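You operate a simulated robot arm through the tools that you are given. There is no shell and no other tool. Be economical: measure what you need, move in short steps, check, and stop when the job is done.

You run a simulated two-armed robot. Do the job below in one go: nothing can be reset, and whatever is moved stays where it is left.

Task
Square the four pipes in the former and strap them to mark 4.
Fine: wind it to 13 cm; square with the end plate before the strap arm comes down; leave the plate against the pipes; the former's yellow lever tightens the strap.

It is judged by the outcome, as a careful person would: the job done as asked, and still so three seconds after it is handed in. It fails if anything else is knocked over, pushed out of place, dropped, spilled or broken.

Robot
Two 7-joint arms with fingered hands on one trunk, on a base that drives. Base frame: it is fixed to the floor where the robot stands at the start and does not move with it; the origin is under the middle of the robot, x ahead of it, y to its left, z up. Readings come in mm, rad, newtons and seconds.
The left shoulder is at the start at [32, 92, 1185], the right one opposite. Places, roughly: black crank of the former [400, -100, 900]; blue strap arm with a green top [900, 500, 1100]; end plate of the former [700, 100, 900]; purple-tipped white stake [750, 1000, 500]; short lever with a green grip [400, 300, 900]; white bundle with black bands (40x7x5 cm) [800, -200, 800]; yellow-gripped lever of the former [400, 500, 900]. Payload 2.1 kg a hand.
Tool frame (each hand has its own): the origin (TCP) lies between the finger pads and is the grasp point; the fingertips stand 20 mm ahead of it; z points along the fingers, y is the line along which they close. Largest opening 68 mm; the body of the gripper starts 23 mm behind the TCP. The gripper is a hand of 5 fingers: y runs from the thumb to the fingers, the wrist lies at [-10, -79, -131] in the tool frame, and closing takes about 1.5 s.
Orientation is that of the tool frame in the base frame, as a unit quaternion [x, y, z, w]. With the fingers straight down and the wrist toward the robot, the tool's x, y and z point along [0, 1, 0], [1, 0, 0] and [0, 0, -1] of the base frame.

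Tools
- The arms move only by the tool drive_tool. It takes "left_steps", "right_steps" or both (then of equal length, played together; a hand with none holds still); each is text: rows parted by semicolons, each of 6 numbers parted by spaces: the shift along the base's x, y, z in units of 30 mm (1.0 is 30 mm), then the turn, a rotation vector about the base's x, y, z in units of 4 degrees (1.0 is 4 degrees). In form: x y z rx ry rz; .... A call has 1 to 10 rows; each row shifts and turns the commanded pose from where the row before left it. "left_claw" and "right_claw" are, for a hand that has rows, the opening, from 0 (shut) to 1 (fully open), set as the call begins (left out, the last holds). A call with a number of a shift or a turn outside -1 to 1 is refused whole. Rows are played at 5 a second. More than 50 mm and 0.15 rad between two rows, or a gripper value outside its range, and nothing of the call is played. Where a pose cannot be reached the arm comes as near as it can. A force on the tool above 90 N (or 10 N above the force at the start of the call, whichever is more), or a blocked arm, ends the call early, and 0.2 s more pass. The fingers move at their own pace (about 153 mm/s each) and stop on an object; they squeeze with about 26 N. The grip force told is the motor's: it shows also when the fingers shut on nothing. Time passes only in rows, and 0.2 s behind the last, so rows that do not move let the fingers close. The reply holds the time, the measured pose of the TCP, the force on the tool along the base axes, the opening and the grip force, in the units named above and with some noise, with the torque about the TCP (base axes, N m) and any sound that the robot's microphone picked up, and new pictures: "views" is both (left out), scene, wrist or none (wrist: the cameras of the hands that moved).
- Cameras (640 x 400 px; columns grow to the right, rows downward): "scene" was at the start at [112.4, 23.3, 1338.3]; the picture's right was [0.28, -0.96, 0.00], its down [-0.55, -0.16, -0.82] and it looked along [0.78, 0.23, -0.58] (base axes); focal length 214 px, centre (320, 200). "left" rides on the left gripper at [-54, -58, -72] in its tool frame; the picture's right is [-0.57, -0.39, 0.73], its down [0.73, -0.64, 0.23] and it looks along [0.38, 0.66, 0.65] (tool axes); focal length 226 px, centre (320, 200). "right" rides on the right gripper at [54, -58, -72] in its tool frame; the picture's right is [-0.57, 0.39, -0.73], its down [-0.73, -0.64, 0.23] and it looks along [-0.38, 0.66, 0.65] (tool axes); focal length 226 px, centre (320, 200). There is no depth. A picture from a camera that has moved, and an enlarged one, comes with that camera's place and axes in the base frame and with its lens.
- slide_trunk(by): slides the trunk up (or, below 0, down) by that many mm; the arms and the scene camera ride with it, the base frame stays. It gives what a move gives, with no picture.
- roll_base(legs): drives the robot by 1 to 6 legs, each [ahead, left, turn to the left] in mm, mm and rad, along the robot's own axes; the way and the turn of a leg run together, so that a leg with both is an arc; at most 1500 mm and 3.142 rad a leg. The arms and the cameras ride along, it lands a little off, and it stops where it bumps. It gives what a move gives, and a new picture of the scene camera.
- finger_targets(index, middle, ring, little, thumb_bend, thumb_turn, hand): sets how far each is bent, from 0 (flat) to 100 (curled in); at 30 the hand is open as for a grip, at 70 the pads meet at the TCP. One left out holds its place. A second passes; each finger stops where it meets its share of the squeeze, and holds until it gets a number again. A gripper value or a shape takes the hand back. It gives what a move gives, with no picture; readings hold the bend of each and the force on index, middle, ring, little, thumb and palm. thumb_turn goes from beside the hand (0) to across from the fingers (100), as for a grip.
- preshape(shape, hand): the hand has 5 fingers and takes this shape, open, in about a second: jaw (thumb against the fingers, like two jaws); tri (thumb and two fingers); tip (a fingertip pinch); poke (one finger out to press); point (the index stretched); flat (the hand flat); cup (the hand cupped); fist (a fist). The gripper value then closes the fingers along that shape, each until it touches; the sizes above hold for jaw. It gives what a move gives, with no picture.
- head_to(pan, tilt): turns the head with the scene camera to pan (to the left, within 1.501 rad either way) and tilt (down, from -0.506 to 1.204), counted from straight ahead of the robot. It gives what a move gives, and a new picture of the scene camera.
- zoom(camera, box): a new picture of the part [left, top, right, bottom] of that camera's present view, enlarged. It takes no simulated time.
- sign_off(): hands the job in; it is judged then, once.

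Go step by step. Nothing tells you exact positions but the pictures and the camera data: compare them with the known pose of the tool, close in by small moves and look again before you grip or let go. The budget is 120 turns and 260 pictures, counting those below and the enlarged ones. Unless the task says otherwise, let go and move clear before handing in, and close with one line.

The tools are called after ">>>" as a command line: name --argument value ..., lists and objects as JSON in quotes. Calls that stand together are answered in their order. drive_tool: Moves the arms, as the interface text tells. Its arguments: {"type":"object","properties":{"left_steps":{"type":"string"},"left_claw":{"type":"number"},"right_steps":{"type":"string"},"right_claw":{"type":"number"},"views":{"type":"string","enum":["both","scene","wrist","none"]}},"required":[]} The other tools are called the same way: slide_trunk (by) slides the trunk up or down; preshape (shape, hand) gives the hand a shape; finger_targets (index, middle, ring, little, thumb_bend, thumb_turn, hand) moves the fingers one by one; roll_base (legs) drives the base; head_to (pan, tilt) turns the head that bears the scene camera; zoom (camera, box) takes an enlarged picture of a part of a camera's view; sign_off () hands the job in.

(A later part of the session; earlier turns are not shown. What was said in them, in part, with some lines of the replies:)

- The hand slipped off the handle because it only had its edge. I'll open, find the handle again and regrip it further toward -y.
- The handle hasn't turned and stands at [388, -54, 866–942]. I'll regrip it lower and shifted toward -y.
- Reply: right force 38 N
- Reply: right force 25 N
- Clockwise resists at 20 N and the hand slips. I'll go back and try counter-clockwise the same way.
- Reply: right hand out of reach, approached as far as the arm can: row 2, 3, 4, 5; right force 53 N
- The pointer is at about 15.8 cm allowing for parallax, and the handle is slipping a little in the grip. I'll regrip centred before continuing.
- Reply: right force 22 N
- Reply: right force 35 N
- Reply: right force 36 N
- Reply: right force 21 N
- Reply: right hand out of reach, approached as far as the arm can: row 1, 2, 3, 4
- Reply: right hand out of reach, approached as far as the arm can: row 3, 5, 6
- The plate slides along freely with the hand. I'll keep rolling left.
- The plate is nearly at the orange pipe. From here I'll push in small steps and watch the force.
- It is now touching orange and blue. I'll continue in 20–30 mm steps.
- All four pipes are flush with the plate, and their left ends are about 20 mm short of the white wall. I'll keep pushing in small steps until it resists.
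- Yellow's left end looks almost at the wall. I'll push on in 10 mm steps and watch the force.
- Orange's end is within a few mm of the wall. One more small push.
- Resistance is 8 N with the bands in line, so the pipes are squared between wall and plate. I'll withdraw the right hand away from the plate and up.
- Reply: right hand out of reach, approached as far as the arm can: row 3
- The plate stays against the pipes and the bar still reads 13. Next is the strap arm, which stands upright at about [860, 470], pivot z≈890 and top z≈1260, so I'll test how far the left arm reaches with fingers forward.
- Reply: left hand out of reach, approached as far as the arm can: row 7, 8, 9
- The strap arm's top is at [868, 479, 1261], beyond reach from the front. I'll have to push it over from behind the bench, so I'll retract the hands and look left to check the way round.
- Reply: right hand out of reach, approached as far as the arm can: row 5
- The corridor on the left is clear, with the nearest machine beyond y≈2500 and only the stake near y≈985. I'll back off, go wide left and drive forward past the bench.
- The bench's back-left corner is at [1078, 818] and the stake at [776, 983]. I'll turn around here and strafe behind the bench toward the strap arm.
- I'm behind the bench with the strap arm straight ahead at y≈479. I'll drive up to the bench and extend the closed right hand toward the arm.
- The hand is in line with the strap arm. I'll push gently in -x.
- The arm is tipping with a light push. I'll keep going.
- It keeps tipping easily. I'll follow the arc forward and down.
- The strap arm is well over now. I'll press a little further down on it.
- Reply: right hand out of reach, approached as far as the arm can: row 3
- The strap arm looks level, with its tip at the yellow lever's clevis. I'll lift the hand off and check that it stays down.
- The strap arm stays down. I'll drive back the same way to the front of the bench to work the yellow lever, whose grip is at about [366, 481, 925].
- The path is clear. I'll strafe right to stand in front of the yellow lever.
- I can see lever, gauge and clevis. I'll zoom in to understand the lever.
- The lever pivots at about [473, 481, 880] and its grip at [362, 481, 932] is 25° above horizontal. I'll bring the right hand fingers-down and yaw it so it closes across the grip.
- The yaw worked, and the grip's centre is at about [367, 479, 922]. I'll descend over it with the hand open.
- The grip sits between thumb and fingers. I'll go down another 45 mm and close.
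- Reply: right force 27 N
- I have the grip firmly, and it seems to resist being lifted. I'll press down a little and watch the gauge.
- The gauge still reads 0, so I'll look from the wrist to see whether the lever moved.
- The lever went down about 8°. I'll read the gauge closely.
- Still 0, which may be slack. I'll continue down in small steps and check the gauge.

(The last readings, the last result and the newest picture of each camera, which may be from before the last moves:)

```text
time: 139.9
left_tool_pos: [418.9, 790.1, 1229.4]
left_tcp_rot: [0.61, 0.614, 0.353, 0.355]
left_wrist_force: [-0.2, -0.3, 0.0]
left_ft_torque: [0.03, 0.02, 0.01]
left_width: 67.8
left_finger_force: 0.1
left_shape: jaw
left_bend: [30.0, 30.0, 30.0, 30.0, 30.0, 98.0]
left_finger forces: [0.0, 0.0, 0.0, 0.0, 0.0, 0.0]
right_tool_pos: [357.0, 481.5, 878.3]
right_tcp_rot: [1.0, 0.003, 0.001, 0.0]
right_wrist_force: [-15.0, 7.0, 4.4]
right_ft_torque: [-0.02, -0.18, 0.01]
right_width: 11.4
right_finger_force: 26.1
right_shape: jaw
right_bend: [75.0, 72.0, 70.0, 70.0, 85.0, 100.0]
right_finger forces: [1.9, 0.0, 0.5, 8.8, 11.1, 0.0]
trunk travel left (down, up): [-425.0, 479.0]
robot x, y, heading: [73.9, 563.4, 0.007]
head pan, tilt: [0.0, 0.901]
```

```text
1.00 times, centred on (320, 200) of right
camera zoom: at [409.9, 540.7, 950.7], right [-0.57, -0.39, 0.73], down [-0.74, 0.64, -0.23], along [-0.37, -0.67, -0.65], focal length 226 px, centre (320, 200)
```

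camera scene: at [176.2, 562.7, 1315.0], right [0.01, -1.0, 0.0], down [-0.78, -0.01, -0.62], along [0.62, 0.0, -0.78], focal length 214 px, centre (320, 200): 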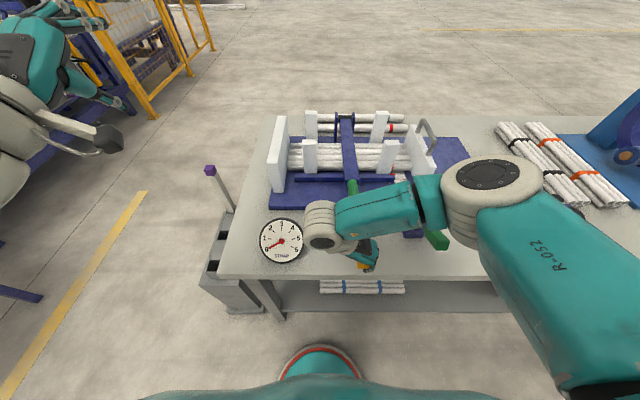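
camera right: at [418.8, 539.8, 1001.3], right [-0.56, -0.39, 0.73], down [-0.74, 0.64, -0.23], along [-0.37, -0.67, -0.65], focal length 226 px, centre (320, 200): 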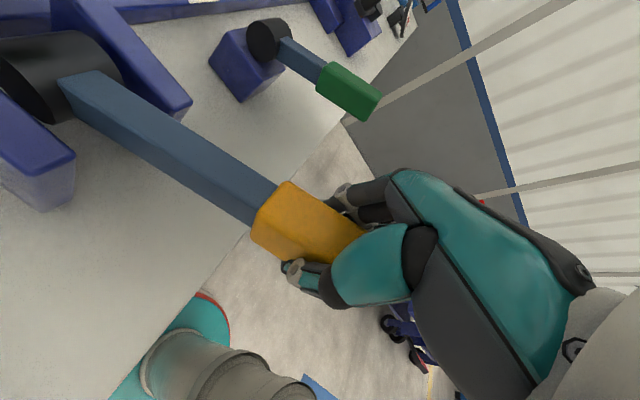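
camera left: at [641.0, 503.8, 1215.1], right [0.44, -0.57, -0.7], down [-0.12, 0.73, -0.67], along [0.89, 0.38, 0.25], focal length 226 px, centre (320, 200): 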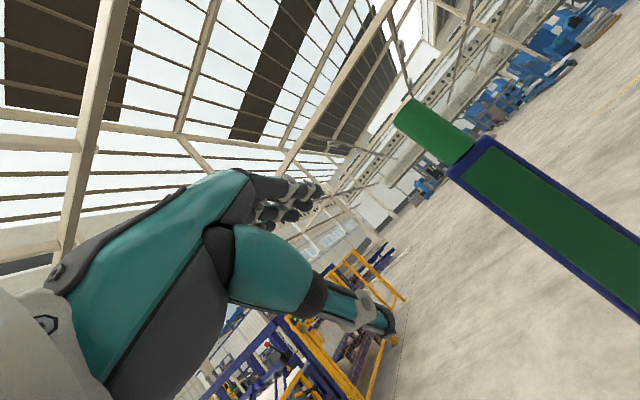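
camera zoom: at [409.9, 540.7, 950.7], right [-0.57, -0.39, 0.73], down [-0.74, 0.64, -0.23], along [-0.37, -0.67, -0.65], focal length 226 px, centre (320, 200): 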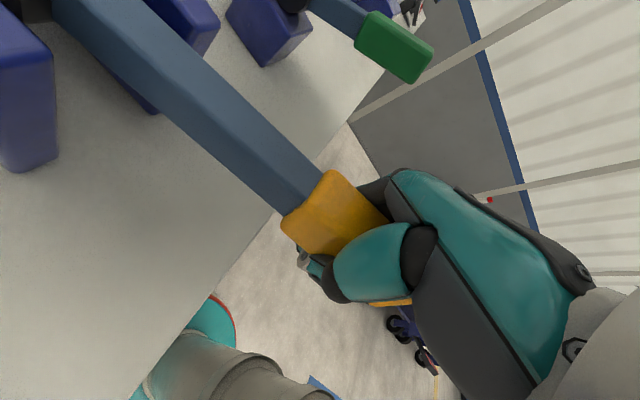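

The lever moves down freely but the gauge stays at 0, and the strap arm still looks almost horizontal above the pipes, so it may not be fully down. I'll release the lever and look at the arm.

>>> drive_tool --right_steps "0 0 0 0 0 0;0 0 0 0 0 0;0 0 0 0 0 0;0 0 0.7 0 0 0;0 0 1 0 0 0;0 0 1 0 0 0;0 0 1 0 0 0;0 0 1 0 0 0" --right_claw 1 --views "both"

>>> zoom --camera "scene" --box '[250, 100, 450, 290]'

>>> zoom --camera "right" --box '[0, 0, 300, 300]'

```text
time: 141.7
left_tool_pos: [420.5, 788.8, 1229.4]
left_tcp_rot: [0.61, 0.615, 0.353, 0.353]
left_wrist_force: [-0.1, -0.6, -0.9]
left_ft_torque: [0.0, 0.0, 0.04]
left_width: 67.6
left_finger_force: 0.0
left_shape: jaw
left_bend: [30.0, 30.0, 30.0, 30.0, 30.0, 98.0]
left_finger forces: [0.0, 0.0, 0.1, 0.0, 0.1, 0.0]
right_tool_pos: [359.1, 479.7, 1020.1]
right_tcp_rot: [1.0, 0.002, 0.001, 0.001]
right_wrist_force: [0.1, -0.5, 0.3]
right_ft_torque: [0.01, -0.02, -0.03]
right_width: 67.8
right_finger_force: 0.1
right_shape: jaw
right_bend: [30.0, 30.0, 30.0, 30.0, 30.0, 98.0]
right_finger forces: [0.0, 0.0, 0.0, 0.0, 0.1, 0.0]
trunk travel left (down, up): [-425.0, 479.0]
robot x, y, heading: [72.8, 562.5, 0.002]
head pan, tilt: [0.0, 0.901]
camera scene: at [178.0, 561.4, 1314.8], right [0.01, -1.0, 0.0], down [-0.78, 0.0, -0.62], along [0.62, 0.0, -0.78], focal length 214 px, centre (320, 200)
camera right: at [411.8, 539.9, 1091.6], right [-0.56, -0.39, 0.73], down [-0.74, 0.64, -0.23], along [-0.37, -0.67, -0.65], focal length 226 px, centre (320, 200)
```

scene: 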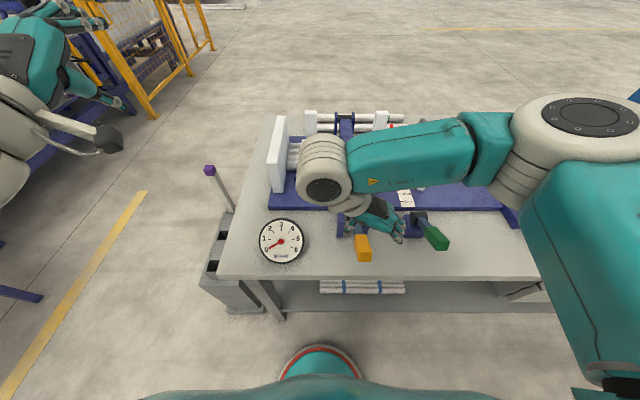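
right: 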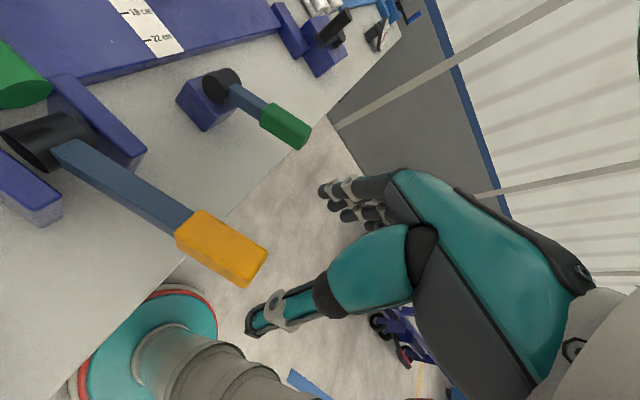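

```text
2.11 times, centred on (350, 195) of scene
camera zoom: at [178.0, 561.4, 1314.8], right [0.01, -1.0, 0.0], down [-0.78, 0.0, -0.62], along [0.62, 0.0, -0.78], focal length 452 px, centre (257, 210)
```

zoom: 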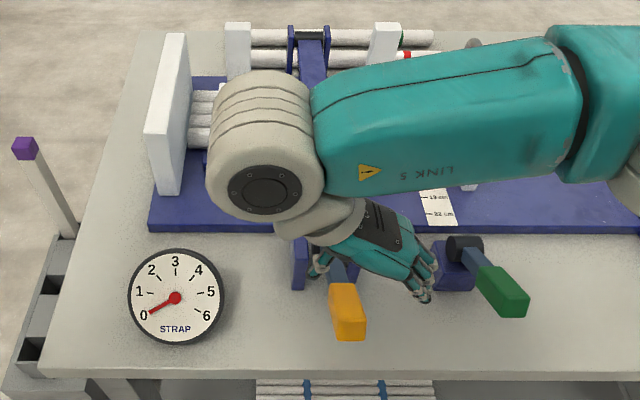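

```text
1.33 times, centred on (150, 150) of right
camera zoom: at [411.8, 539.9, 1091.6], right [-0.56, -0.39, 0.73], down [-0.74, 0.64, -0.23], along [-0.37, -0.67, -0.65], focal length 301 px, centre (547, 267)
```

zoom: 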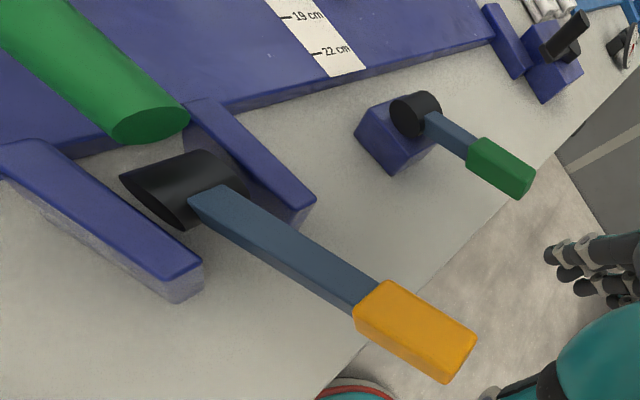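

The lever sprang back to its start, so it probably acts like a pump handle and the strap arm isn't seated. I'll drive a bit closer and press the arm's green tip down with closed fingers.

>>> roll_base --legs '[[70, 0, 0]]'

>>> drive_tool --right_steps "0.8 0 0 0 0 0;0.8 0 0 0 0 0;0.8 0 0 0 0 0;0.8 0 0 0 0 0;0.6 0 -0.5 0 0 0;0 0 -0.5 0 0 0" --right_claw 0 --views "both"

```text
time: 142.7
left_tool_pos: [490.9, 789.5, 1228.6]
left_tcp_rot: [0.611, 0.615, 0.352, 0.353]
left_wrist_force: [0.1, -0.2, -0.2]
left_ft_torque: [-0.02, -0.03, -0.01]
left_width: 67.6
left_finger_force: 0.1
left_shape: jaw
left_bend: [30.0, 30.0, 30.0, 30.0, 30.0, 98.0]
left_finger forces: [0.1, 0.1, 0.0, 0.0, 0.0, 0.0]
right_tool_pos: [429.0, 480.5, 1019.7]
right_tcp_rot: [1.0, 0.003, 0.001, 0.0]
right_wrist_force: [-0.2, 0.3, 0.3]
right_ft_torque: [0.03, 0.01, 0.0]
right_width: 67.4
right_finger_force: 0.0
right_shape: jaw
right_bend: [30.0, 30.0, 30.0, 30.0, 30.0, 98.0]
right_finger forces: [0.0, 0.0, 0.1, 0.0, 0.0, 0.0]
trunk travel left (down, up): [-425.0, 479.0]
robot x, y, heading: [145.4, 564.2, 0.009]
head pan, tilt: [0.0, 0.901]
camera scene: at [248.9, 561.7, 1314.7], right [0.01, -1.0, 0.0], down [-0.78, 0.0, -0.62], along [0.62, 0.0, -0.78], focal length 214 px, centre (320, 200)
```

scene: 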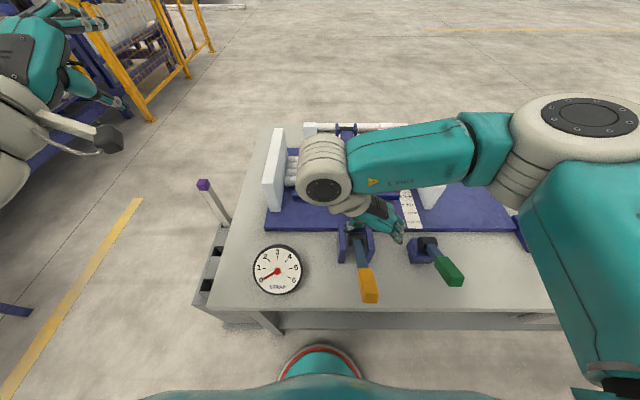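

```text
time: 144.1
left_tool_pos: [491.3, 789.3, 1228.2]
left_tcp_rot: [0.61, 0.615, 0.353, 0.354]
left_wrist_force: [0.2, 0.8, -0.1]
left_ft_torque: [0.0, -0.03, 0.01]
left_width: 67.4
left_finger_force: 0.0
left_shape: jaw
left_bend: [30.0, 30.0, 30.0, 30.0, 30.0, 98.0]
left_finger forces: [0.0, 0.0, 0.1, 0.0, 0.0, 0.1]
right_tool_pos: [542.3, 480.2, 989.4]
right_tcp_rot: [1.0, 0.004, 0.0, 0.0]
right_wrist_force: [0.3, -0.2, -1.1]
right_ft_torque: [0.01, 0.0, -0.01]
right_width: 0.0
right_finger_force: 26.8
right_shape: jaw
right_bend: [70.0, 70.0, 70.0, 70.0, 77.0, 100.0]
right_finger forces: [0.1, 0.0, 0.0, 0.0, 0.1, 0.0]
trunk travel left (down, up): [-425.0, 479.0]
robot x, y, heading: [143.4, 569.6, 0.004]
head pan, tilt: [0.0, 0.901]
camera scene: at [248.4, 561.8, 1314.8], right [0.01, -1.0, 0.0], down [-0.78, 0.0, -0.62], along [0.62, 0.0, -0.78], focal length 214 px, centre (320, 200)
camera right: at [595.5, 540.0, 1061.4], right [-0.57, -0.39, 0.73], down [-0.74, 0.64, -0.23], along [-0.37, -0.67, -0.65], focal length 226 px, centre (320, 200)
```

scene: 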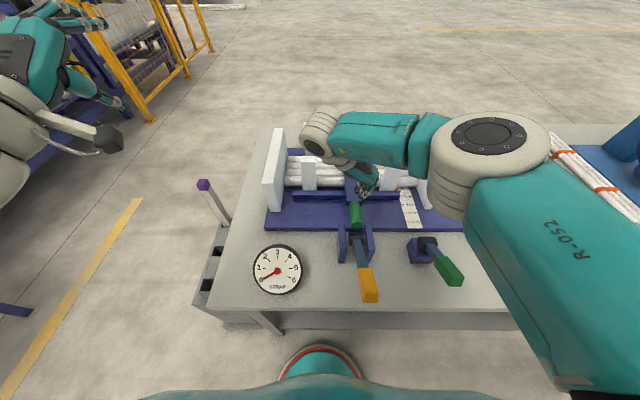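
right: 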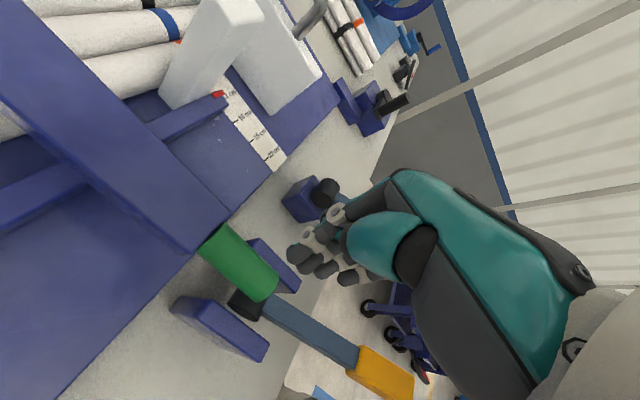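

The green tip lies right under the fingers. I'll lower onto it and press gently.

>>> drive_tool --right_steps "0 -0.05 -0.7 0 0 0;0 -0.05 -0.7 0 0 0;0 0 -0.3 0 0 0;0 0 -0.3 0 0 0;0 0 -0.3 0 0 0;0 0 -0.3 0 0 0;0 0 -0.3 0 0 0" --views "both"

```text
time: 145.7
left_tool_pos: [485.3, 790.6, 1230.7]
left_tcp_rot: [0.609, 0.614, 0.355, 0.355]
left_wrist_force: [0.2, 0.0, 0.6]
left_ft_torque: [0.0, 0.02, -0.01]
left_width: 67.6
left_finger_force: 0.0
left_shape: jaw
left_bend: [30.0, 30.0, 30.0, 30.0, 30.0, 98.0]
left_finger forces: [0.1, 0.1, 0.0, 0.0, 0.0, 0.1]
right_tool_pos: [543.8, 475.9, 918.1]
right_tcp_rot: [1.0, -0.001, 0.011, 0.007]
right_wrist_force: [-10.8, -0.7, 65.4]
right_ft_torque: [0.5, 0.8, 0.11]
right_width: 0.0
right_finger_force: 25.6
right_shape: jaw
right_bend: [70.0, 71.0, 70.0, 73.0, 78.0, 100.0]
right_finger forces: [14.2, 45.9, 9.3, 15.0, 0.0, 0.1]
trunk travel left (down, up): [-425.0, 479.0]
robot x, y, heading: [146.8, 560.0, -0.002]
head pan, tilt: [0.0, 0.901]
stopped in row 7 (right hand): the force on the tool passed its limit (the readings are from after the stop); the commanded pose is now the measured one
camera scene: at [242.0, 562.8, 1315.8], right [0.0, -1.0, 0.0], down [-0.78, 0.0, -0.62], along [0.62, 0.0, -0.78], focal length 214 px, centre (320, 200)
camera right: at [595.3, 535.2, 990.0], right [-0.58, -0.38, 0.72], down [-0.73, 0.64, -0.26], along [-0.36, -0.67, -0.65], focal length 226 px, centre (320, 200)
```

scene: 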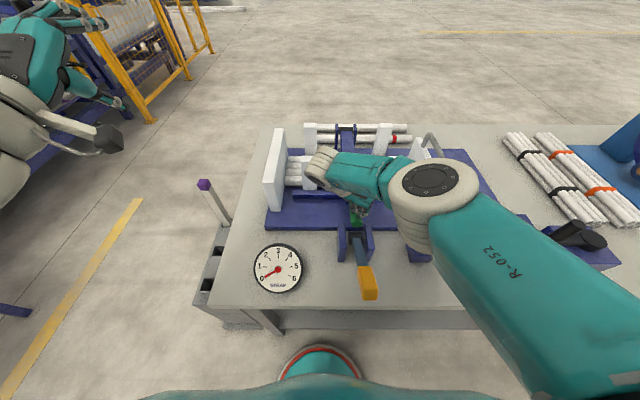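
right: 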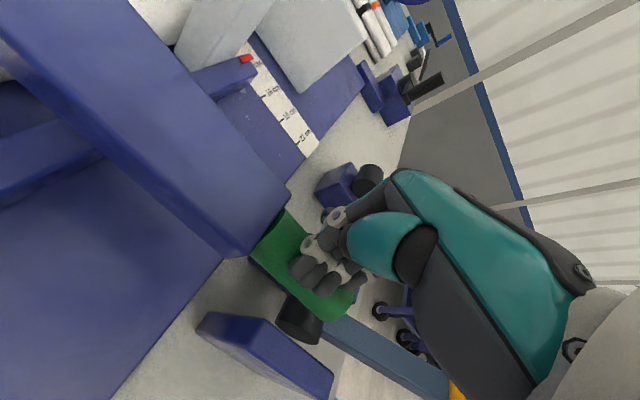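

The arm is solidly seated at 65 N, so it was already down. Next I'll try lifting the yellow lever instead, so I'm moving back to it.

>>> drive_tool --right_steps "0 0 1 0 0 0;0 0.1 1 0 0 0;-1 0.05 1 0 0 0;-1 0 0 0 0 0;-1 0 0 0 0 0;-1 0 0 0 0 0;-1 0 0 0 0 0;-0.9 0 0 0 0 0" --right_claw 1 --views "both"

>>> zoom --camera "scene" --box '[240, 120, 450, 320]'

```text
time: 147.5
left_tool_pos: [491.7, 788.6, 1229.4]
left_tcp_rot: [0.611, 0.614, 0.353, 0.354]
left_wrist_force: [-1.2, 0.4, -0.2]
left_ft_torque: [-0.01, 0.0, -0.02]
left_width: 67.7
left_finger_force: 0.0
left_shape: jaw
left_bend: [30.0, 30.0, 30.0, 30.0, 30.0, 98.0]
left_finger forces: [0.0, 0.0, 0.0, 0.0, 0.1, 0.1]
right_tool_pos: [368.2, 478.7, 1004.2]
right_tcp_rot: [1.0, 0.0, 0.007, 0.004]
right_wrist_force: [1.4, -0.9, 0.7]
right_ft_torque: [0.0, 0.0, -0.02]
right_width: 67.7
right_finger_force: 0.1
right_shape: jaw
right_bend: [30.0, 30.0, 30.0, 30.0, 30.0, 98.0]
right_finger forces: [0.0, 0.0, 0.0, 0.0, 0.0, 0.0]
trunk travel left (down, up): [-425.0, 479.0]
robot x, y, heading: [146.0, 562.9, 0.001]
head pan, tilt: [0.0, 0.901]
camera scene: at [248.3, 561.5, 1314.8], right [0.0, -1.0, 0.0], down [-0.78, 0.0, -0.62], along [0.62, 0.0, -0.78], focal length 214 px, centre (320, 200)
camera right: at [421.4, 539.3, 1075.4], right [-0.58, -0.38, 0.72], down [-0.73, 0.64, -0.25], along [-0.37, -0.67, -0.64], focal length 226 px, centre (320, 200)
```

scene: 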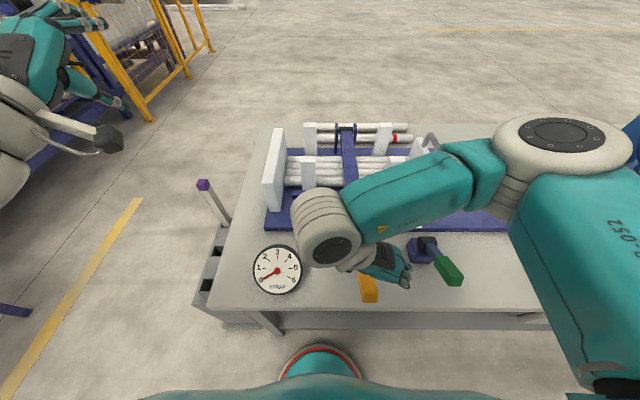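
right: 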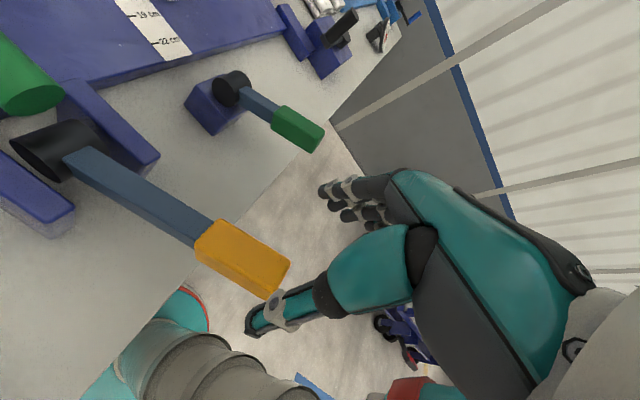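

```text
2.00 times, centred on (345, 220) of scene
camera zoom: at [248.3, 561.5, 1314.8], right [0.0, -1.0, 0.0], down [-0.78, 0.0, -0.62], along [0.62, 0.0, -0.78], focal length 429 px, centre (270, 160)
```

zoom: 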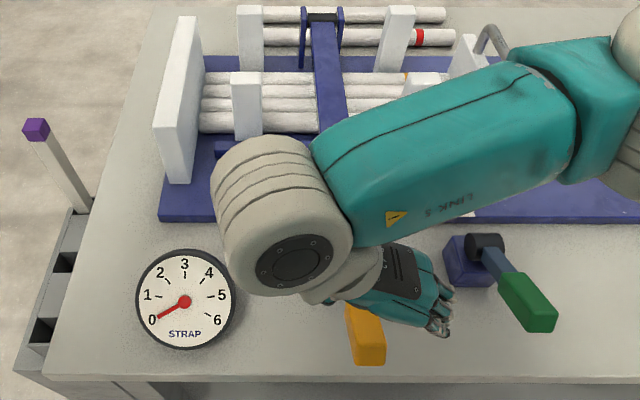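

The grip is at [362, 479, 920]. I'll grasp it again and lift gently along its arc.

>>> drive_tool --right_steps "-0.05 0 -0.9 0 0 0;-0.05 0 -0.9 0 0 0;0 0 -0.8 0 0 0;0 0 0 0 0 0" --views "none"

>>> drive_tool --right_steps "0 0 0 0 0 0;0 0 0 0 0 0;0 0 0 0 0 0;0 0 0 0 0 0;0 0 0 0 0 0;0 0 0 0 0 0;0 0 0 0 0 0;0 0 0 0 0 0" --right_claw 0 --views "none"

>>> drive_tool --right_steps "0.08 0 0.25 0 0 0;0.09 0 0.25 0 0 0;0.1 0 0.25 0 0 0;0 0 0 0 0 0" --views "wrist"

>>> zoom --camera "scene" --box '[240, 230, 400, 320]'

```text
time: 148.5
left_tool_pos: [491.4, 788.2, 1228.5]
left_tcp_rot: [0.611, 0.614, 0.353, 0.355]
left_wrist_force: [-0.6, 0.5, 0.3]
left_ft_torque: [-0.01, 0.02, 0.03]
left_width: 68.2
left_finger_force: 0.1
left_shape: jaw
left_bend: [30.0, 30.0, 30.0, 30.0, 30.0, 98.0]
left_finger forces: [0.0, 0.0, 0.0, 0.0, 0.0, 0.1]
right_tool_pos: [365.9, 478.9, 924.5]
right_tcp_rot: [1.0, 0.0, 0.008, 0.004]
right_wrist_force: [1.2, 0.5, 0.4]
right_ft_torque: [-0.03, 0.02, -0.01]
right_width: 67.5
right_finger_force: 0.1
right_shape: jaw
right_bend: [30.0, 30.0, 30.0, 30.0, 30.0, 98.0]
right_finger forces: [0.1, 0.0, 0.0, 0.0, 0.0, 0.1]
trunk travel left (down, up): [-425.0, 479.0]
robot x, y, heading: [144.4, 560.3, -0.0]
head pan, tilt: [0.0, 0.901]
```

```text
time: 150.3
left_tool_pos: [491.4, 791.2, 1228.3]
left_tcp_rot: [0.611, 0.614, 0.353, 0.355]
left_wrist_force: [-0.3, -0.9, -0.1]
left_ft_torque: [0.03, 0.0, -0.03]
left_width: 67.8
left_finger_force: 0.0
left_shape: jaw
left_bend: [30.0, 30.0, 30.0, 30.0, 30.0, 98.0]
left_finger forces: [0.0, 0.0, 0.1, 0.1, 0.0, 0.0]
right_tool_pos: [366.8, 479.8, 924.7]
right_tcp_rot: [1.0, 0.0, 0.006, 0.004]
right_wrist_force: [-7.9, 2.8, -28.3]
right_ft_torque: [-0.05, 0.02, 0.05]
right_width: 11.7
right_finger_force: 26.3
right_shape: jaw
right_bend: [74.0, 70.0, 70.0, 70.0, 77.0, 100.0]
right_finger forces: [13.4, 7.1, 3.1, 1.8, 28.6, 0.0]
trunk travel left (down, up): [-425.0, 479.0]
robot x, y, heading: [142.3, 564.8, 0.004]
head pan, tilt: [0.0, 0.901]
```

```text
time: 150.8
left_tool_pos: [492.3, 787.8, 1227.8]
left_tcp_rot: [0.611, 0.614, 0.353, 0.354]
left_wrist_force: [0.2, -0.6, -0.2]
left_ft_torque: [0.01, -0.03, 0.01]
left_width: 67.8
left_finger_force: 0.2
left_shape: jaw
left_bend: [30.0, 30.0, 30.0, 30.0, 30.0, 98.0]
left_finger forces: [0.0, 0.0, 0.0, 0.0, 0.0, 0.0]
right_tool_pos: [367.2, 479.2, 932.6]
right_tcp_rot: [1.0, -0.001, -0.001, 0.002]
right_wrist_force: [-11.0, 2.5, -69.1]
right_ft_torque: [0.03, -0.16, 0.12]
right_width: 7.7
right_finger_force: 26.3
right_shape: jaw
right_bend: [72.0, 70.0, 70.0, 69.0, 71.0, 100.0]
right_finger forces: [17.7, 13.7, 6.4, 3.4, 33.0, 0.1]
trunk travel left (down, up): [-425.0, 479.0]
robot x, y, heading: [146.6, 560.9, 0.003]
head pan, tilt: [0.0, 0.901]
stopped in row 2 (right hand): the force on the tool passed its limit (the readings are from after the stop); the commanded pose is now the measured one
camera right: at [420.8, 538.4, 1002.3], right [-0.56, -0.38, 0.73], down [-0.73, 0.64, -0.23], along [-0.38, -0.67, -0.64], focal length 226 px, centre (320, 200)
```

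right: 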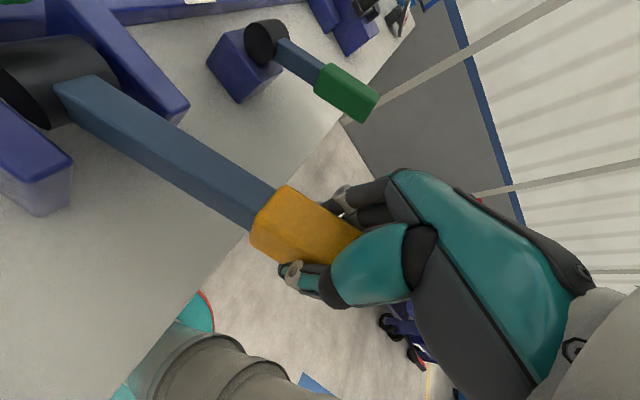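

```text
4.00 times, centred on (320, 275) of scene
camera zoom: at [249.3, 561.0, 1314.3], right [0.0, -1.0, 0.0], down [-0.78, 0.0, -0.62], along [0.62, 0.0, -0.78], focal length 858 px, centre (320, -100)
```

zoom: 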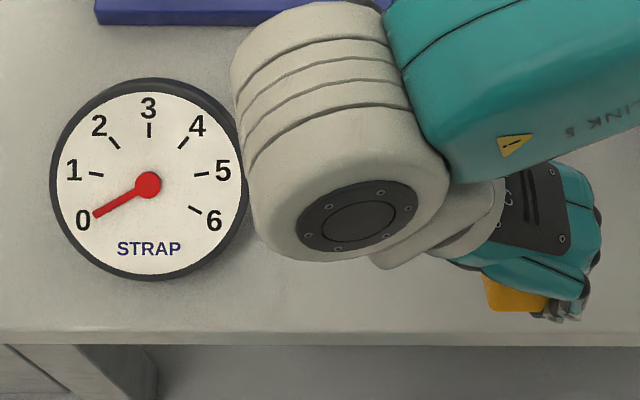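

Lifting hits a hard stop at 69 N, so the lever pumps downward and springs back; my earlier stroke was too short. I'll let go, close the fingers above the grip and push a full stroke down.

>>> drive_tool --right_steps "0 0 -0.2 0 0 0;0 0 0 0 0 0;0 0 0 0 0 0;0 0 0.6 0 0 0;0 0 1 0 0 0;0 0 0.8 0 0 0" --right_claw 1 --views "none"

>>> drive_tool --right_steps "0 0 0 0 0 0;0 0 0 0 0 0;0 0 0 0 0 0;0 0 0 0 0 0;0 0 0 0 0 0;0 0 0 0 0 0" --right_claw 0 --views "none"

>>> drive_tool --right_steps "0 0 -0.5 0 0 0;0 0 -0.5 0 0 0;0 0 -0.5 0 0 0;0 0 -0.4 0 0 0;0 0 -0.4 0 0 0;0 0 -0.4 0 0 0" --views "wrist"

>>> zoom --camera "scene" --box '[240, 230, 400, 320]'

```text
time: 152.2
left_tool_pos: [491.3, 790.1, 1228.1]
left_tcp_rot: [0.61, 0.615, 0.353, 0.353]
left_wrist_force: [-0.1, 0.7, 0.3]
left_ft_torque: [0.01, 0.01, 0.0]
left_width: 67.7
left_finger_force: 0.0
left_shape: jaw
left_bend: [30.0, 30.0, 30.0, 30.0, 30.0, 98.0]
left_finger forces: [0.0, 0.1, 0.0, 0.0, 0.0, 0.1]
right_tool_pos: [366.2, 478.8, 1001.7]
right_tcp_rot: [1.0, 0.0, 0.002, 0.003]
right_wrist_force: [-0.2, 0.1, -0.3]
right_ft_torque: [0.02, -0.04, -0.01]
right_width: 67.4
right_finger_force: 0.2
right_shape: jaw
right_bend: [30.0, 30.0, 30.0, 30.0, 30.0, 98.0]
right_finger forces: [0.0, 0.0, 0.0, 0.1, 0.0, 0.0]
trunk travel left (down, up): [-425.0, 479.0]
robot x, y, heading: [144.4, 564.8, 0.0]
head pan, tilt: [0.0, 0.901]
```

```text
time: 153.6
left_tool_pos: [490.1, 788.6, 1228.6]
left_tcp_rot: [0.61, 0.614, 0.353, 0.355]
left_wrist_force: [-0.8, 0.0, 1.0]
left_ft_torque: [-0.01, 0.0, 0.04]
left_width: 67.8
left_finger_force: 0.0
left_shape: jaw
left_bend: [30.0, 30.0, 30.0, 30.0, 30.0, 98.0]
left_finger forces: [0.1, 0.0, 0.1, 0.0, 0.0, 0.0]
right_tool_pos: [367.3, 478.8, 1000.2]
right_tcp_rot: [1.0, 0.0, 0.003, 0.003]
right_wrist_force: [0.0, -0.3, -0.3]
right_ft_torque: [-0.02, 0.02, 0.0]
right_width: 0.1
right_finger_force: 25.8
right_shape: jaw
right_bend: [70.0, 70.0, 70.0, 70.0, 77.0, 100.0]
right_finger forces: [0.0, 0.0, 0.0, 0.1, 0.0, 0.1]
trunk travel left (down, up): [-425.0, 479.0]
robot x, y, heading: [141.9, 562.1, 0.003]
head pan, tilt: [0.0, 0.901]
```

```text
time: 155.0
left_tool_pos: [492.7, 788.2, 1227.8]
left_tcp_rot: [0.611, 0.614, 0.353, 0.354]
left_wrist_force: [0.5, 0.3, 0.3]
left_ft_torque: [0.0, 0.01, 0.01]
left_width: 67.6
left_finger_force: 0.1
left_shape: jaw
left_bend: [30.0, 30.0, 30.0, 30.0, 30.0, 98.0]
left_finger forces: [0.1, 0.0, 0.0, 0.0, 0.0, 0.0]
right_tool_pos: [368.5, 479.2, 919.0]
right_tcp_rot: [1.0, -0.001, 0.003, 0.003]
right_wrist_force: [0.8, 1.1, 2.4]
right_ft_torque: [0.0, 0.08, -0.02]
right_width: 0.1
right_finger_force: 25.8
right_shape: jaw
right_bend: [70.0, 70.0, 70.0, 70.0, 77.0, 100.0]
right_finger forces: [0.0, 1.9, 1.3, 0.0, 0.1, 0.1]
trunk travel left (down, up): [-425.0, 479.0]
robot x, y, heading: [142.9, 562.8, 0.002]
head pan, tilt: [0.0, 0.901]
camera right: at [422.5, 538.7, 990.1], right [-0.57, -0.38, 0.73], down [-0.73, 0.64, -0.24], along [-0.37, -0.67, -0.64], focal length 226 px, centre (320, 200)
```

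right: 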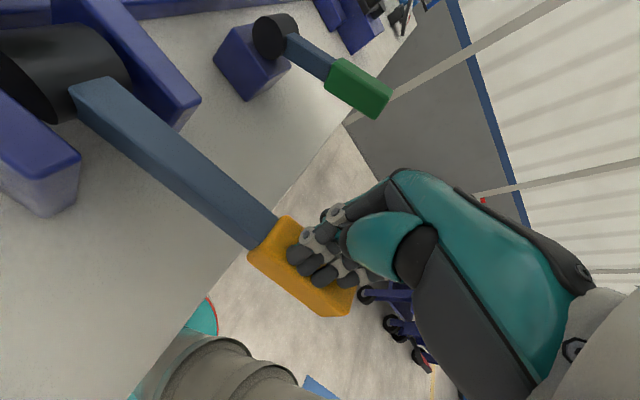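

```text
4.00 times, centred on (320, 275) of scene
camera zoom: at [249.7, 561.1, 1314.6], right [0.0, -1.0, 0.0], down [-0.78, 0.0, -0.62], along [0.62, 0.0, -0.78], focal length 858 px, centre (320, -100)
```

zoom: 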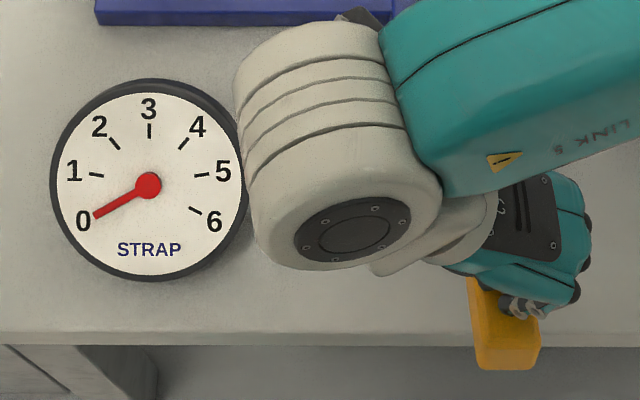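

I have light contact on the grip, so I'll keep pressing.

>>> drive_tool --right_steps "0 0 -0.4 0 0 0;0 0 -0.4 0 0 0;0 0 -0.4 0 0 0;0 0 -0.4 0 0 0" --views "wrist"

>>> zoom --camera "scene" --box '[240, 230, 400, 320]'

```text
time: 156.0
left_tool_pos: [491.2, 790.0, 1229.2]
left_tcp_rot: [0.61, 0.615, 0.353, 0.354]
left_wrist_force: [-0.3, -0.3, 0.2]
left_ft_torque: [0.05, -0.01, -0.02]
left_width: 67.5
left_finger_force: 0.0
left_shape: jaw
left_bend: [30.0, 30.0, 30.0, 30.0, 30.0, 98.0]
left_finger forces: [0.0, 0.0, 0.0, 0.0, 0.1, 0.1]
right_tool_pos: [368.5, 479.5, 870.6]
right_tcp_rot: [1.0, -0.001, 0.003, 0.002]
right_wrist_force: [-1.5, 2.7, 5.7]
right_ft_torque: [0.11, 0.03, -0.01]
right_width: 0.0
right_finger_force: 25.5
right_shape: jaw
right_bend: [70.0, 70.0, 70.0, 70.0, 78.0, 100.0]
right_finger forces: [2.6, 4.9, 0.1, 0.1, 0.0, 0.1]
trunk travel left (down, up): [-425.0, 479.0]
robot x, y, heading: [143.4, 563.0, 0.005]
head pan, tilt: [0.0, 0.901]
camera right: at [421.4, 538.9, 941.8], right [-0.57, -0.38, 0.73], down [-0.73, 0.64, -0.24], along [-0.37, -0.67, -0.64], focal length 226 px, centre (320, 200)
```

right: 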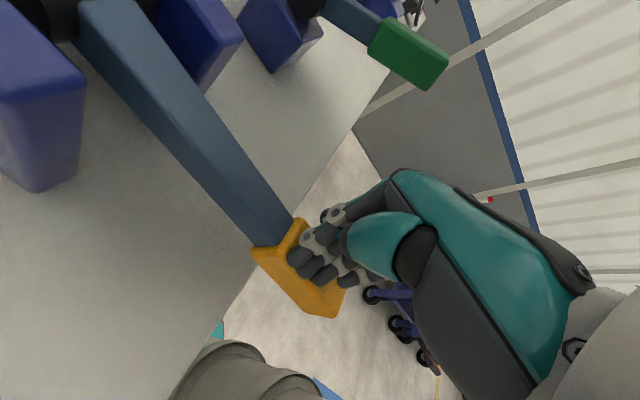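

```text
4.00 times, centred on (320, 275) of scene
camera zoom: at [247.7, 562.0, 1314.9], right [0.0, -1.0, 0.0], down [-0.78, 0.0, -0.62], along [0.62, 0.0, -0.78], focal length 858 px, centre (320, -100)
```

zoom: 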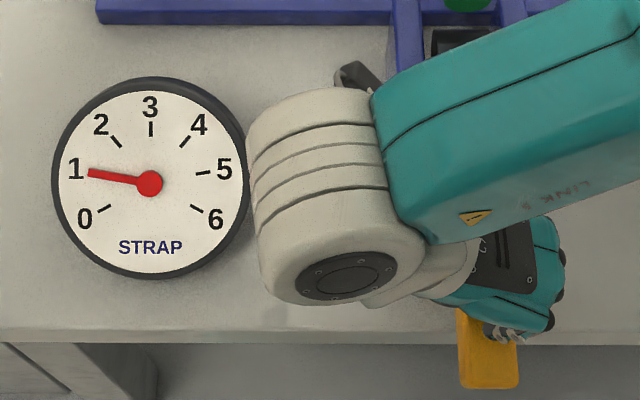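

The gauge went to 1, so each stroke ratchets one mark. I'll let the lever up and check that it holds.

>>> drive_tool --right_steps "0 0 0.8 0 0 0;0 0 0.8 0 0 0;0 0 0.9 0 0 0;0 0 0 0 0 0" --views "none"

>>> zoom --camera "scene" --box '[240, 230, 400, 320]'

```text
time: 157.0
left_tool_pos: [490.7, 789.2, 1229.7]
left_tcp_rot: [0.611, 0.614, 0.353, 0.355]
left_wrist_force: [-0.3, 1.0, -0.3]
left_ft_torque: [0.03, -0.01, 0.01]
left_width: 67.7
left_finger_force: 0.1
left_shape: jaw
left_bend: [30.0, 30.0, 30.0, 30.0, 30.0, 98.0]
left_finger forces: [0.0, 0.1, 0.0, 0.1, 0.1, 0.0]
right_tool_pos: [367.1, 478.1, 946.5]
right_tcp_rot: [1.0, -0.002, 0.002, 0.003]
right_wrist_force: [0.6, -0.1, 0.6]
right_ft_torque: [-0.01, 0.03, -0.01]
right_width: 0.0
right_finger_force: 25.6
right_shape: jaw
right_bend: [70.0, 70.0, 70.0, 70.0, 78.0, 100.0]
right_finger forces: [0.1, 0.0, 0.5, 0.5, 0.0, 0.0]
trunk travel left (down, up): [-425.0, 479.0]
robot x, y, heading: [145.4, 563.0, 0.0]
head pan, tilt: [0.0, 0.901]
```

```text
4.00 times, centred on (320, 275) of scene
camera zoom: at [248.3, 561.5, 1314.8], right [0.0, -1.0, 0.0], down [-0.78, 0.0, -0.62], along [0.62, 0.0, -0.78], focal length 858 px, centre (320, -100)
```

zoom: 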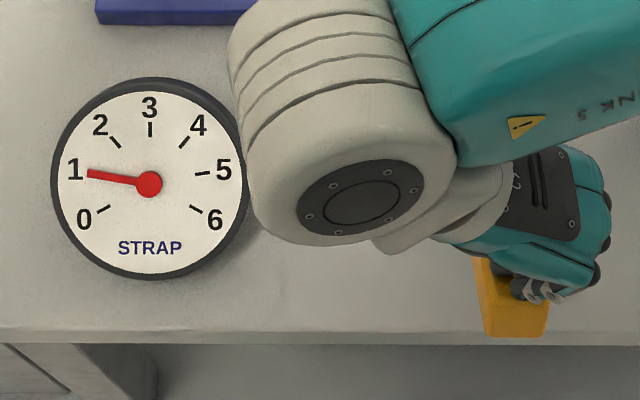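

It holds at 1. I'll make the second stroke the same way.

>>> drive_tool --right_steps "0 0 0.5 0 0 0;0 0 -0.6 0 0 0;0 0 -0.6 0 0 0;0 0 -0.6 0 0 0;0 0 -0.6 0 0 0;0 0 -0.6 0 0 0;0 0 1 0 0 0;0 0 1 0 0 0;0 0 1 0 0 0;0 0 0 0 0 0" --views "none"

>>> zoom --camera "scene" --box '[240, 230, 400, 320]'

```text
time: 159.2
left_tool_pos: [491.3, 788.8, 1229.3]
left_tcp_rot: [0.611, 0.613, 0.352, 0.355]
left_wrist_force: [-0.7, 0.3, -0.3]
left_ft_torque: [0.04, -0.03, -0.02]
left_width: 67.8
left_finger_force: 0.0
left_shape: jaw
left_bend: [30.0, 30.0, 30.0, 30.0, 30.0, 98.0]
left_finger forces: [0.0, 0.0, 0.1, 0.1, 0.0, 0.0]
right_tool_pos: [368.2, 479.2, 960.4]
right_tcp_rot: [1.0, 0.0, 0.003, 0.002]
right_wrist_force: [-0.7, -0.5, -0.2]
right_ft_torque: [-0.02, 0.03, 0.04]
right_width: 0.0
right_finger_force: 26.4
right_shape: jaw
right_bend: [70.0, 70.0, 70.0, 70.0, 78.0, 100.0]
right_finger forces: [0.0, 0.0, 0.5, 0.0, 0.0, 0.0]
trunk travel left (down, up): [-425.0, 479.0]
robot x, y, heading: [143.5, 562.0, 0.002]
head pan, tilt: [0.0, 0.901]
```

```text
4.00 times, centred on (320, 275) of scene
camera zoom: at [248.3, 561.5, 1314.8], right [0.0, -1.0, 0.0], down [-0.78, 0.0, -0.62], along [0.62, 0.0, -0.78], focal length 858 px, centre (320, -100)
```

zoom: 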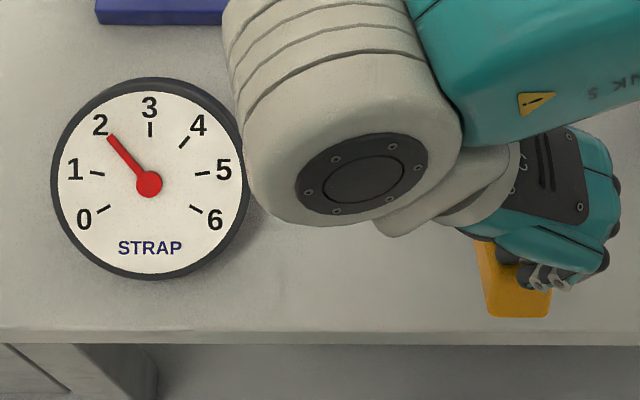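

The gauge reads 2. Third stroke now.

>>> drive_tool --right_steps "0 0 -0.6 0 0 0;0 0 -0.6 0 0 0;0 0 -0.6 0 0 0;0 0 -0.6 0 0 0;0 0 -0.6 0 0 0;0 0 1 0 0 0;0 0 1 0 0 0;0 0 1 0 0 0;0 0 0 0 0 0" --views "none"

>>> zoom --camera "scene" --box '[240, 230, 400, 320]'

```text
time: 161.2
left_tool_pos: [492.0, 789.2, 1227.7]
left_tcp_rot: [0.611, 0.614, 0.352, 0.354]
left_wrist_force: [0.0, -0.1, -0.1]
left_ft_torque: [-0.03, 0.01, 0.02]
left_width: 68.0
left_finger_force: 0.0
left_shape: jaw
left_bend: [30.0, 30.0, 30.0, 30.0, 30.0, 98.0]
left_finger forces: [0.0, 0.0, 0.0, 0.1, 0.0, 0.0]
right_tool_pos: [366.7, 479.4, 962.4]
right_tcp_rot: [1.0, -0.001, 0.003, 0.003]
right_wrist_force: [-0.1, 0.5, 0.6]
right_ft_torque: [0.02, 0.01, 0.02]
right_width: 0.1
right_finger_force: 25.3
right_shape: jaw
right_bend: [70.0, 70.0, 70.0, 70.0, 78.0, 100.0]
right_finger forces: [0.0, 0.0, 0.5, 0.0, 0.1, 0.0]
trunk travel left (down, up): [-425.0, 479.0]
robot x, y, heading: [139.7, 559.4, 0.003]
head pan, tilt: [0.0, 0.901]
```

```text
4.00 times, centred on (320, 275) of scene
camera zoom: at [248.2, 561.5, 1314.8], right [0.0, -1.0, 0.0], down [-0.78, 0.0, -0.62], along [0.62, 0.0, -0.78], focal length 858 px, centre (320, -100)
```

zoom: 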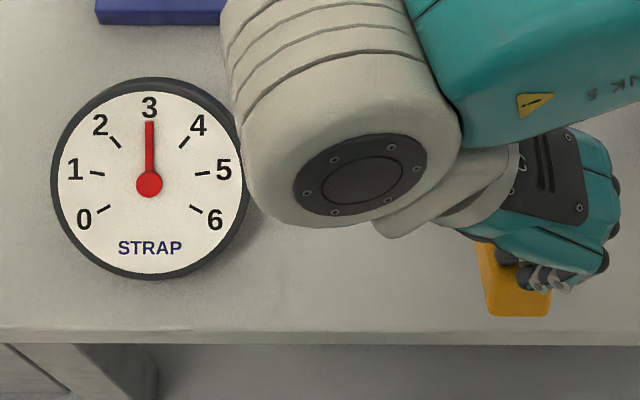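

The gauge reads 3. Fourth and last stroke.

>>> drive_tool --right_steps "0 0 -0.6 0 0 0;0 0 -0.6 0 0 0;0 0 -0.6 0 0 0;0 0 -0.6 0 0 0;0 0 -0.6 0 0 0;0 0 1 0 0 0;0 0 1 0 0 0;0 0 1 0 0 0;0 0 0.8 0 0 0" --views "none"

>>> zoom --camera "scene" --box '[240, 230, 400, 320]'

```text
time: 163.2
left_tool_pos: [491.4, 788.9, 1229.6]
left_tcp_rot: [0.61, 0.614, 0.353, 0.355]
left_wrist_force: [0.3, 0.7, 0.6]
left_ft_torque: [0.02, -0.01, 0.03]
left_width: 67.7
left_finger_force: 0.1
left_shape: jaw
left_bend: [30.0, 30.0, 30.0, 30.0, 30.0, 98.0]
left_finger forces: [0.0, 0.0, 0.0, 0.1, 0.0, 0.0]
right_tool_pos: [369.4, 478.8, 985.3]
right_tcp_rot: [1.0, -0.002, 0.002, 0.003]
right_wrist_force: [0.6, 0.6, 0.2]
right_ft_torque: [0.02, -0.02, -0.04]
right_width: 0.0
right_finger_force: 25.7
right_shape: jaw
right_bend: [70.0, 70.0, 70.0, 70.0, 78.0, 100.0]
right_finger forces: [0.0, 0.0, 0.0, 0.1, 0.0, 0.0]
trunk travel left (down, up): [-425.0, 479.0]
robot x, y, heading: [145.1, 558.5, 0.003]
head pan, tilt: [0.0, 0.901]
```

```text
4.00 times, centred on (320, 275) of scene
camera zoom: at [248.2, 561.5, 1314.8], right [0.0, -1.0, 0.0], down [-0.78, 0.0, -0.62], along [0.62, 0.0, -0.78], focal length 858 px, centre (320, -100)
```

zoom: 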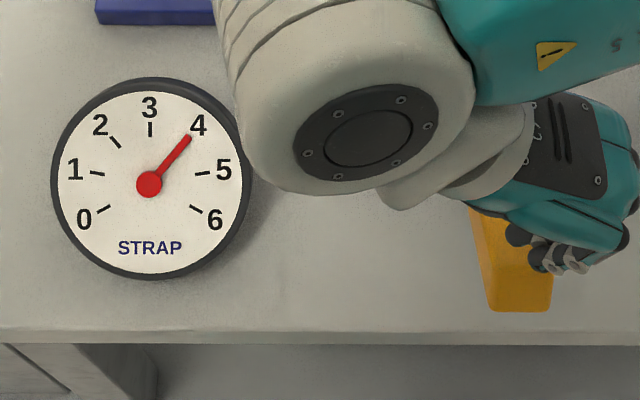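

The gauge reads 4. I'll raise the hand clear, back off from the bench and check everything.

>>> drive_tool --right_steps "0 0 1 0 0 0;0 0 1 0 0 0;0 0 1 0 0 0;0 0 1 0 0 0" --views "none"

>>> roll_base --legs '[[-250, 0, 0], [0, -150, 0]]'

>>> head_to --pan 0 --tilt 0.65

>>> zoom --camera "scene" --box '[180, 150, 460, 325]'

```text
time: 164.2
left_tool_pos: [491.2, 789.4, 1229.0]
left_tcp_rot: [0.611, 0.614, 0.353, 0.354]
left_wrist_force: [0.1, -0.7, -0.4]
left_ft_torque: [-0.04, -0.05, -0.02]
left_width: 68.1
left_finger_force: 0.0
left_shape: jaw
left_bend: [30.0, 30.0, 30.0, 30.0, 30.0, 98.0]
left_finger forces: [0.0, 0.0, 0.1, 0.1, 0.0, 0.0]
right_tool_pos: [368.0, 478.7, 1105.5]
right_tcp_rot: [1.0, 0.0, 0.003, 0.003]
right_wrist_force: [-0.4, 0.3, -0.4]
right_ft_torque: [-0.02, 0.0, -0.01]
right_width: 0.0
right_finger_force: 26.0
right_shape: jaw
right_bend: [70.0, 70.0, 70.0, 70.0, 78.0, 100.0]
right_finger forces: [0.0, 0.0, 0.1, 0.0, 0.1, 0.0]
trunk travel left (down, up): [-425.0, 479.0]
robot x, y, heading: [142.1, 558.4, 0.006]
head pan, tilt: [0.0, 0.901]
```

```text
time: 167.0
left_tool_pos: [244.4, 640.4, 1229.2]
left_tcp_rot: [0.61, 0.615, 0.353, 0.354]
left_wrist_force: [0.2, 0.3, -0.5]
left_ft_torque: [0.01, -0.01, 0.01]
left_width: 67.8
left_finger_force: 0.1
left_shape: jaw
left_bend: [30.0, 30.0, 30.0, 30.0, 30.0, 98.0]
left_finger forces: [0.1, 0.1, 0.0, 0.0, 0.0, 0.0]
right_tool_pos: [121.0, 330.4, 1103.7]
right_tcp_rot: [1.0, 0.001, 0.003, 0.003]
right_wrist_force: [-0.2, 0.6, 0.7]
right_ft_torque: [0.01, 0.0, 0.0]
right_width: 0.2
right_finger_force: 26.5
right_shape: jaw
right_bend: [70.0, 70.0, 70.0, 70.0, 78.0, 100.0]
right_finger forces: [0.0, 0.1, 0.1, 0.0, 0.0, 0.0]
trunk travel left (down, up): [-425.0, 479.0]
robot x, y, heading: [-99.4, 415.0, 0.004]
head pan, tilt: [0.0, 0.901]
camera scene: at [1.6, 412.1, 1314.8], right [0.01, -1.0, 0.0], down [-0.78, 0.0, -0.62], along [0.62, 0.0, -0.78], focal length 214 px, centre (320, 200)
```

scene: 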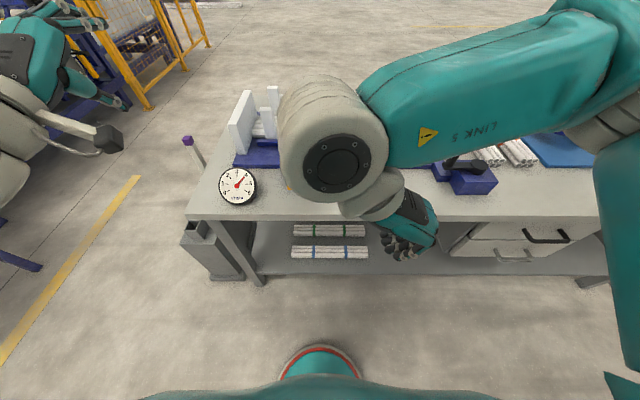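

```text
time: 167.7
left_tool_pos: [244.0, 641.4, 1230.4]
left_tcp_rot: [0.61, 0.615, 0.353, 0.354]
left_wrist_force: [0.4, -0.4, 0.1]
left_ft_torque: [0.01, 0.0, 0.02]
left_width: 67.6
left_finger_force: 0.1
left_shape: jaw
left_bend: [30.0, 30.0, 30.0, 30.0, 30.0, 98.0]
left_finger forces: [0.0, 0.0, 0.0, 0.0, 0.1, 0.0]
right_tool_pos: [121.1, 330.1, 1104.5]
right_tcp_rot: [1.0, 0.001, 0.003, 0.002]
right_wrist_force: [0.2, -0.2, -0.7]
right_ft_torque: [0.03, 0.01, -0.01]
right_width: 0.0
right_finger_force: 26.2
right_shape: jaw
right_bend: [70.0, 70.0, 70.0, 70.0, 78.0, 100.0]
right_finger forces: [0.0, 0.2, 0.0, 0.1, 0.1, 0.1]
trunk travel left (down, up): [-425.0, 479.0]
robot x, y, heading: [-100.8, 415.7, 0.006]
head pan, tilt: [0.0, 0.649]
camera scene: at [12.9, 412.7, 1335.2], right [0.01, -1.0, 0.0], down [-0.61, 0.0, -0.8], along [0.8, 0.0, -0.61], focal length 214 px, centre (320, 200)
```

scene: 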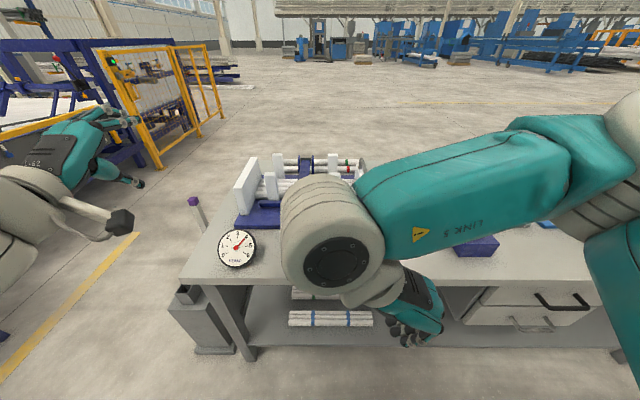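

```text
2.29 times, centred on (320, 238) of scene
camera zoom: at [12.9, 412.7, 1335.2], right [0.01, -1.0, 0.0], down [-0.61, 0.0, -0.8], along [0.8, 0.0, -0.61], focal length 490 px, centre (320, 114)
```

zoom: 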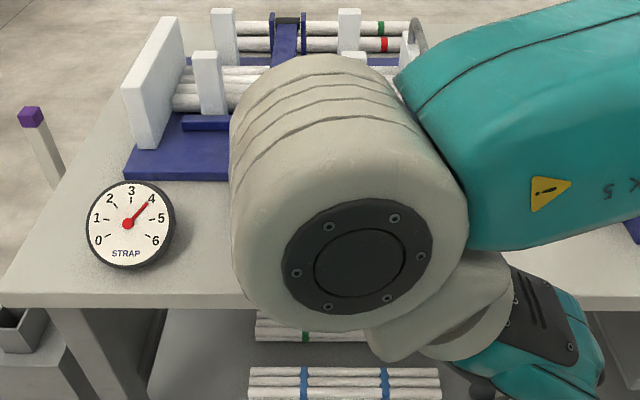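

The gauge holds at 4, but the forearm blocks the view. I'll move the right hand aside to verify pipes, plate and scale.

>>> drive_tool --right_steps "0 -1 0 0 0 0;0 -1 0 0 0 0;0 -1 0 0 0 0;0 -1 0 0 0 0;0 -1 0 0 0 0;0 -1 0 0 0 0;0 -1 0 0 0 0;0 -1 0 0 0 0" --views "scene"

>>> zoom --camera "scene" --box '[220, 140, 420, 265]'

```text
time: 169.5
left_tool_pos: [244.1, 641.2, 1228.2]
left_tcp_rot: [0.61, 0.615, 0.354, 0.353]
left_wrist_force: [-0.4, -0.2, -0.5]
left_ft_torque: [-0.01, -0.01, -0.01]
left_width: 67.6
left_finger_force: 0.0
left_shape: jaw
left_bend: [30.0, 30.0, 30.0, 30.0, 30.0, 98.0]
left_finger forces: [0.0, 0.0, 0.0, 0.0, 0.0, 0.0]
right_tool_pos: [142.3, 102.8, 1099.0]
right_tcp_rot: [1.0, 0.002, 0.002, 0.003]
right_wrist_force: [-0.2, 0.6, 0.4]
right_ft_torque: [-0.05, 0.0, 0.0]
right_width: 0.2
right_finger_force: 25.7
right_shape: jaw
right_bend: [70.0, 70.0, 70.0, 70.0, 78.0, 100.0]
right_finger forces: [0.0, 0.0, 0.1, 0.1, 0.1, 0.0]
right hand out of reach, approached as far as the arm can: row 7, 8
trunk travel left (down, up): [-425.0, 479.0]
robot x, y, heading: [-102.2, 415.0, 0.008]
head pan, tilt: [0.0, 0.649]
camera scene: at [12.7, 412.4, 1335.3], right [0.01, -1.0, 0.0], down [-0.6, 0.0, -0.8], along [0.8, 0.01, -0.6], focal length 214 px, centre (320, 200)
```

scene: 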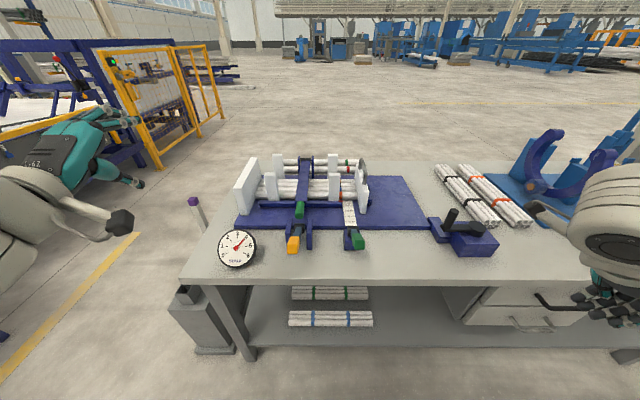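

```text
3.20 times, centred on (320, 202) of scene
camera zoom: at [12.7, 412.4, 1335.3], right [0.01, -1.0, 0.0], down [-0.6, 0.0, -0.8], along [0.8, 0.01, -0.6], focal length 686 px, centre (320, 192)
```

zoom: 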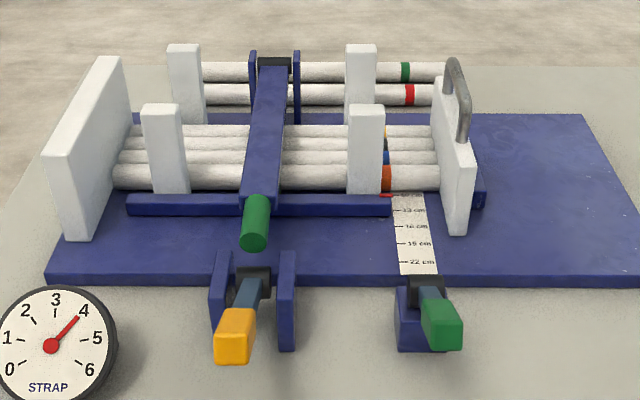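

All checks out: pointer at 13, pipes flush with the plate still against them, strap arm down, gauge at 4, hands clear. I'm handing in.

>>> sign_off

```text
The job is handed in.
```

The four pipes are squared in the former and strapped to mark 4. The former is wound to 13 cm on my reading, give or take a few millimetres. The end plate was brought up before the strap arm came down, and it is still against the pipes.
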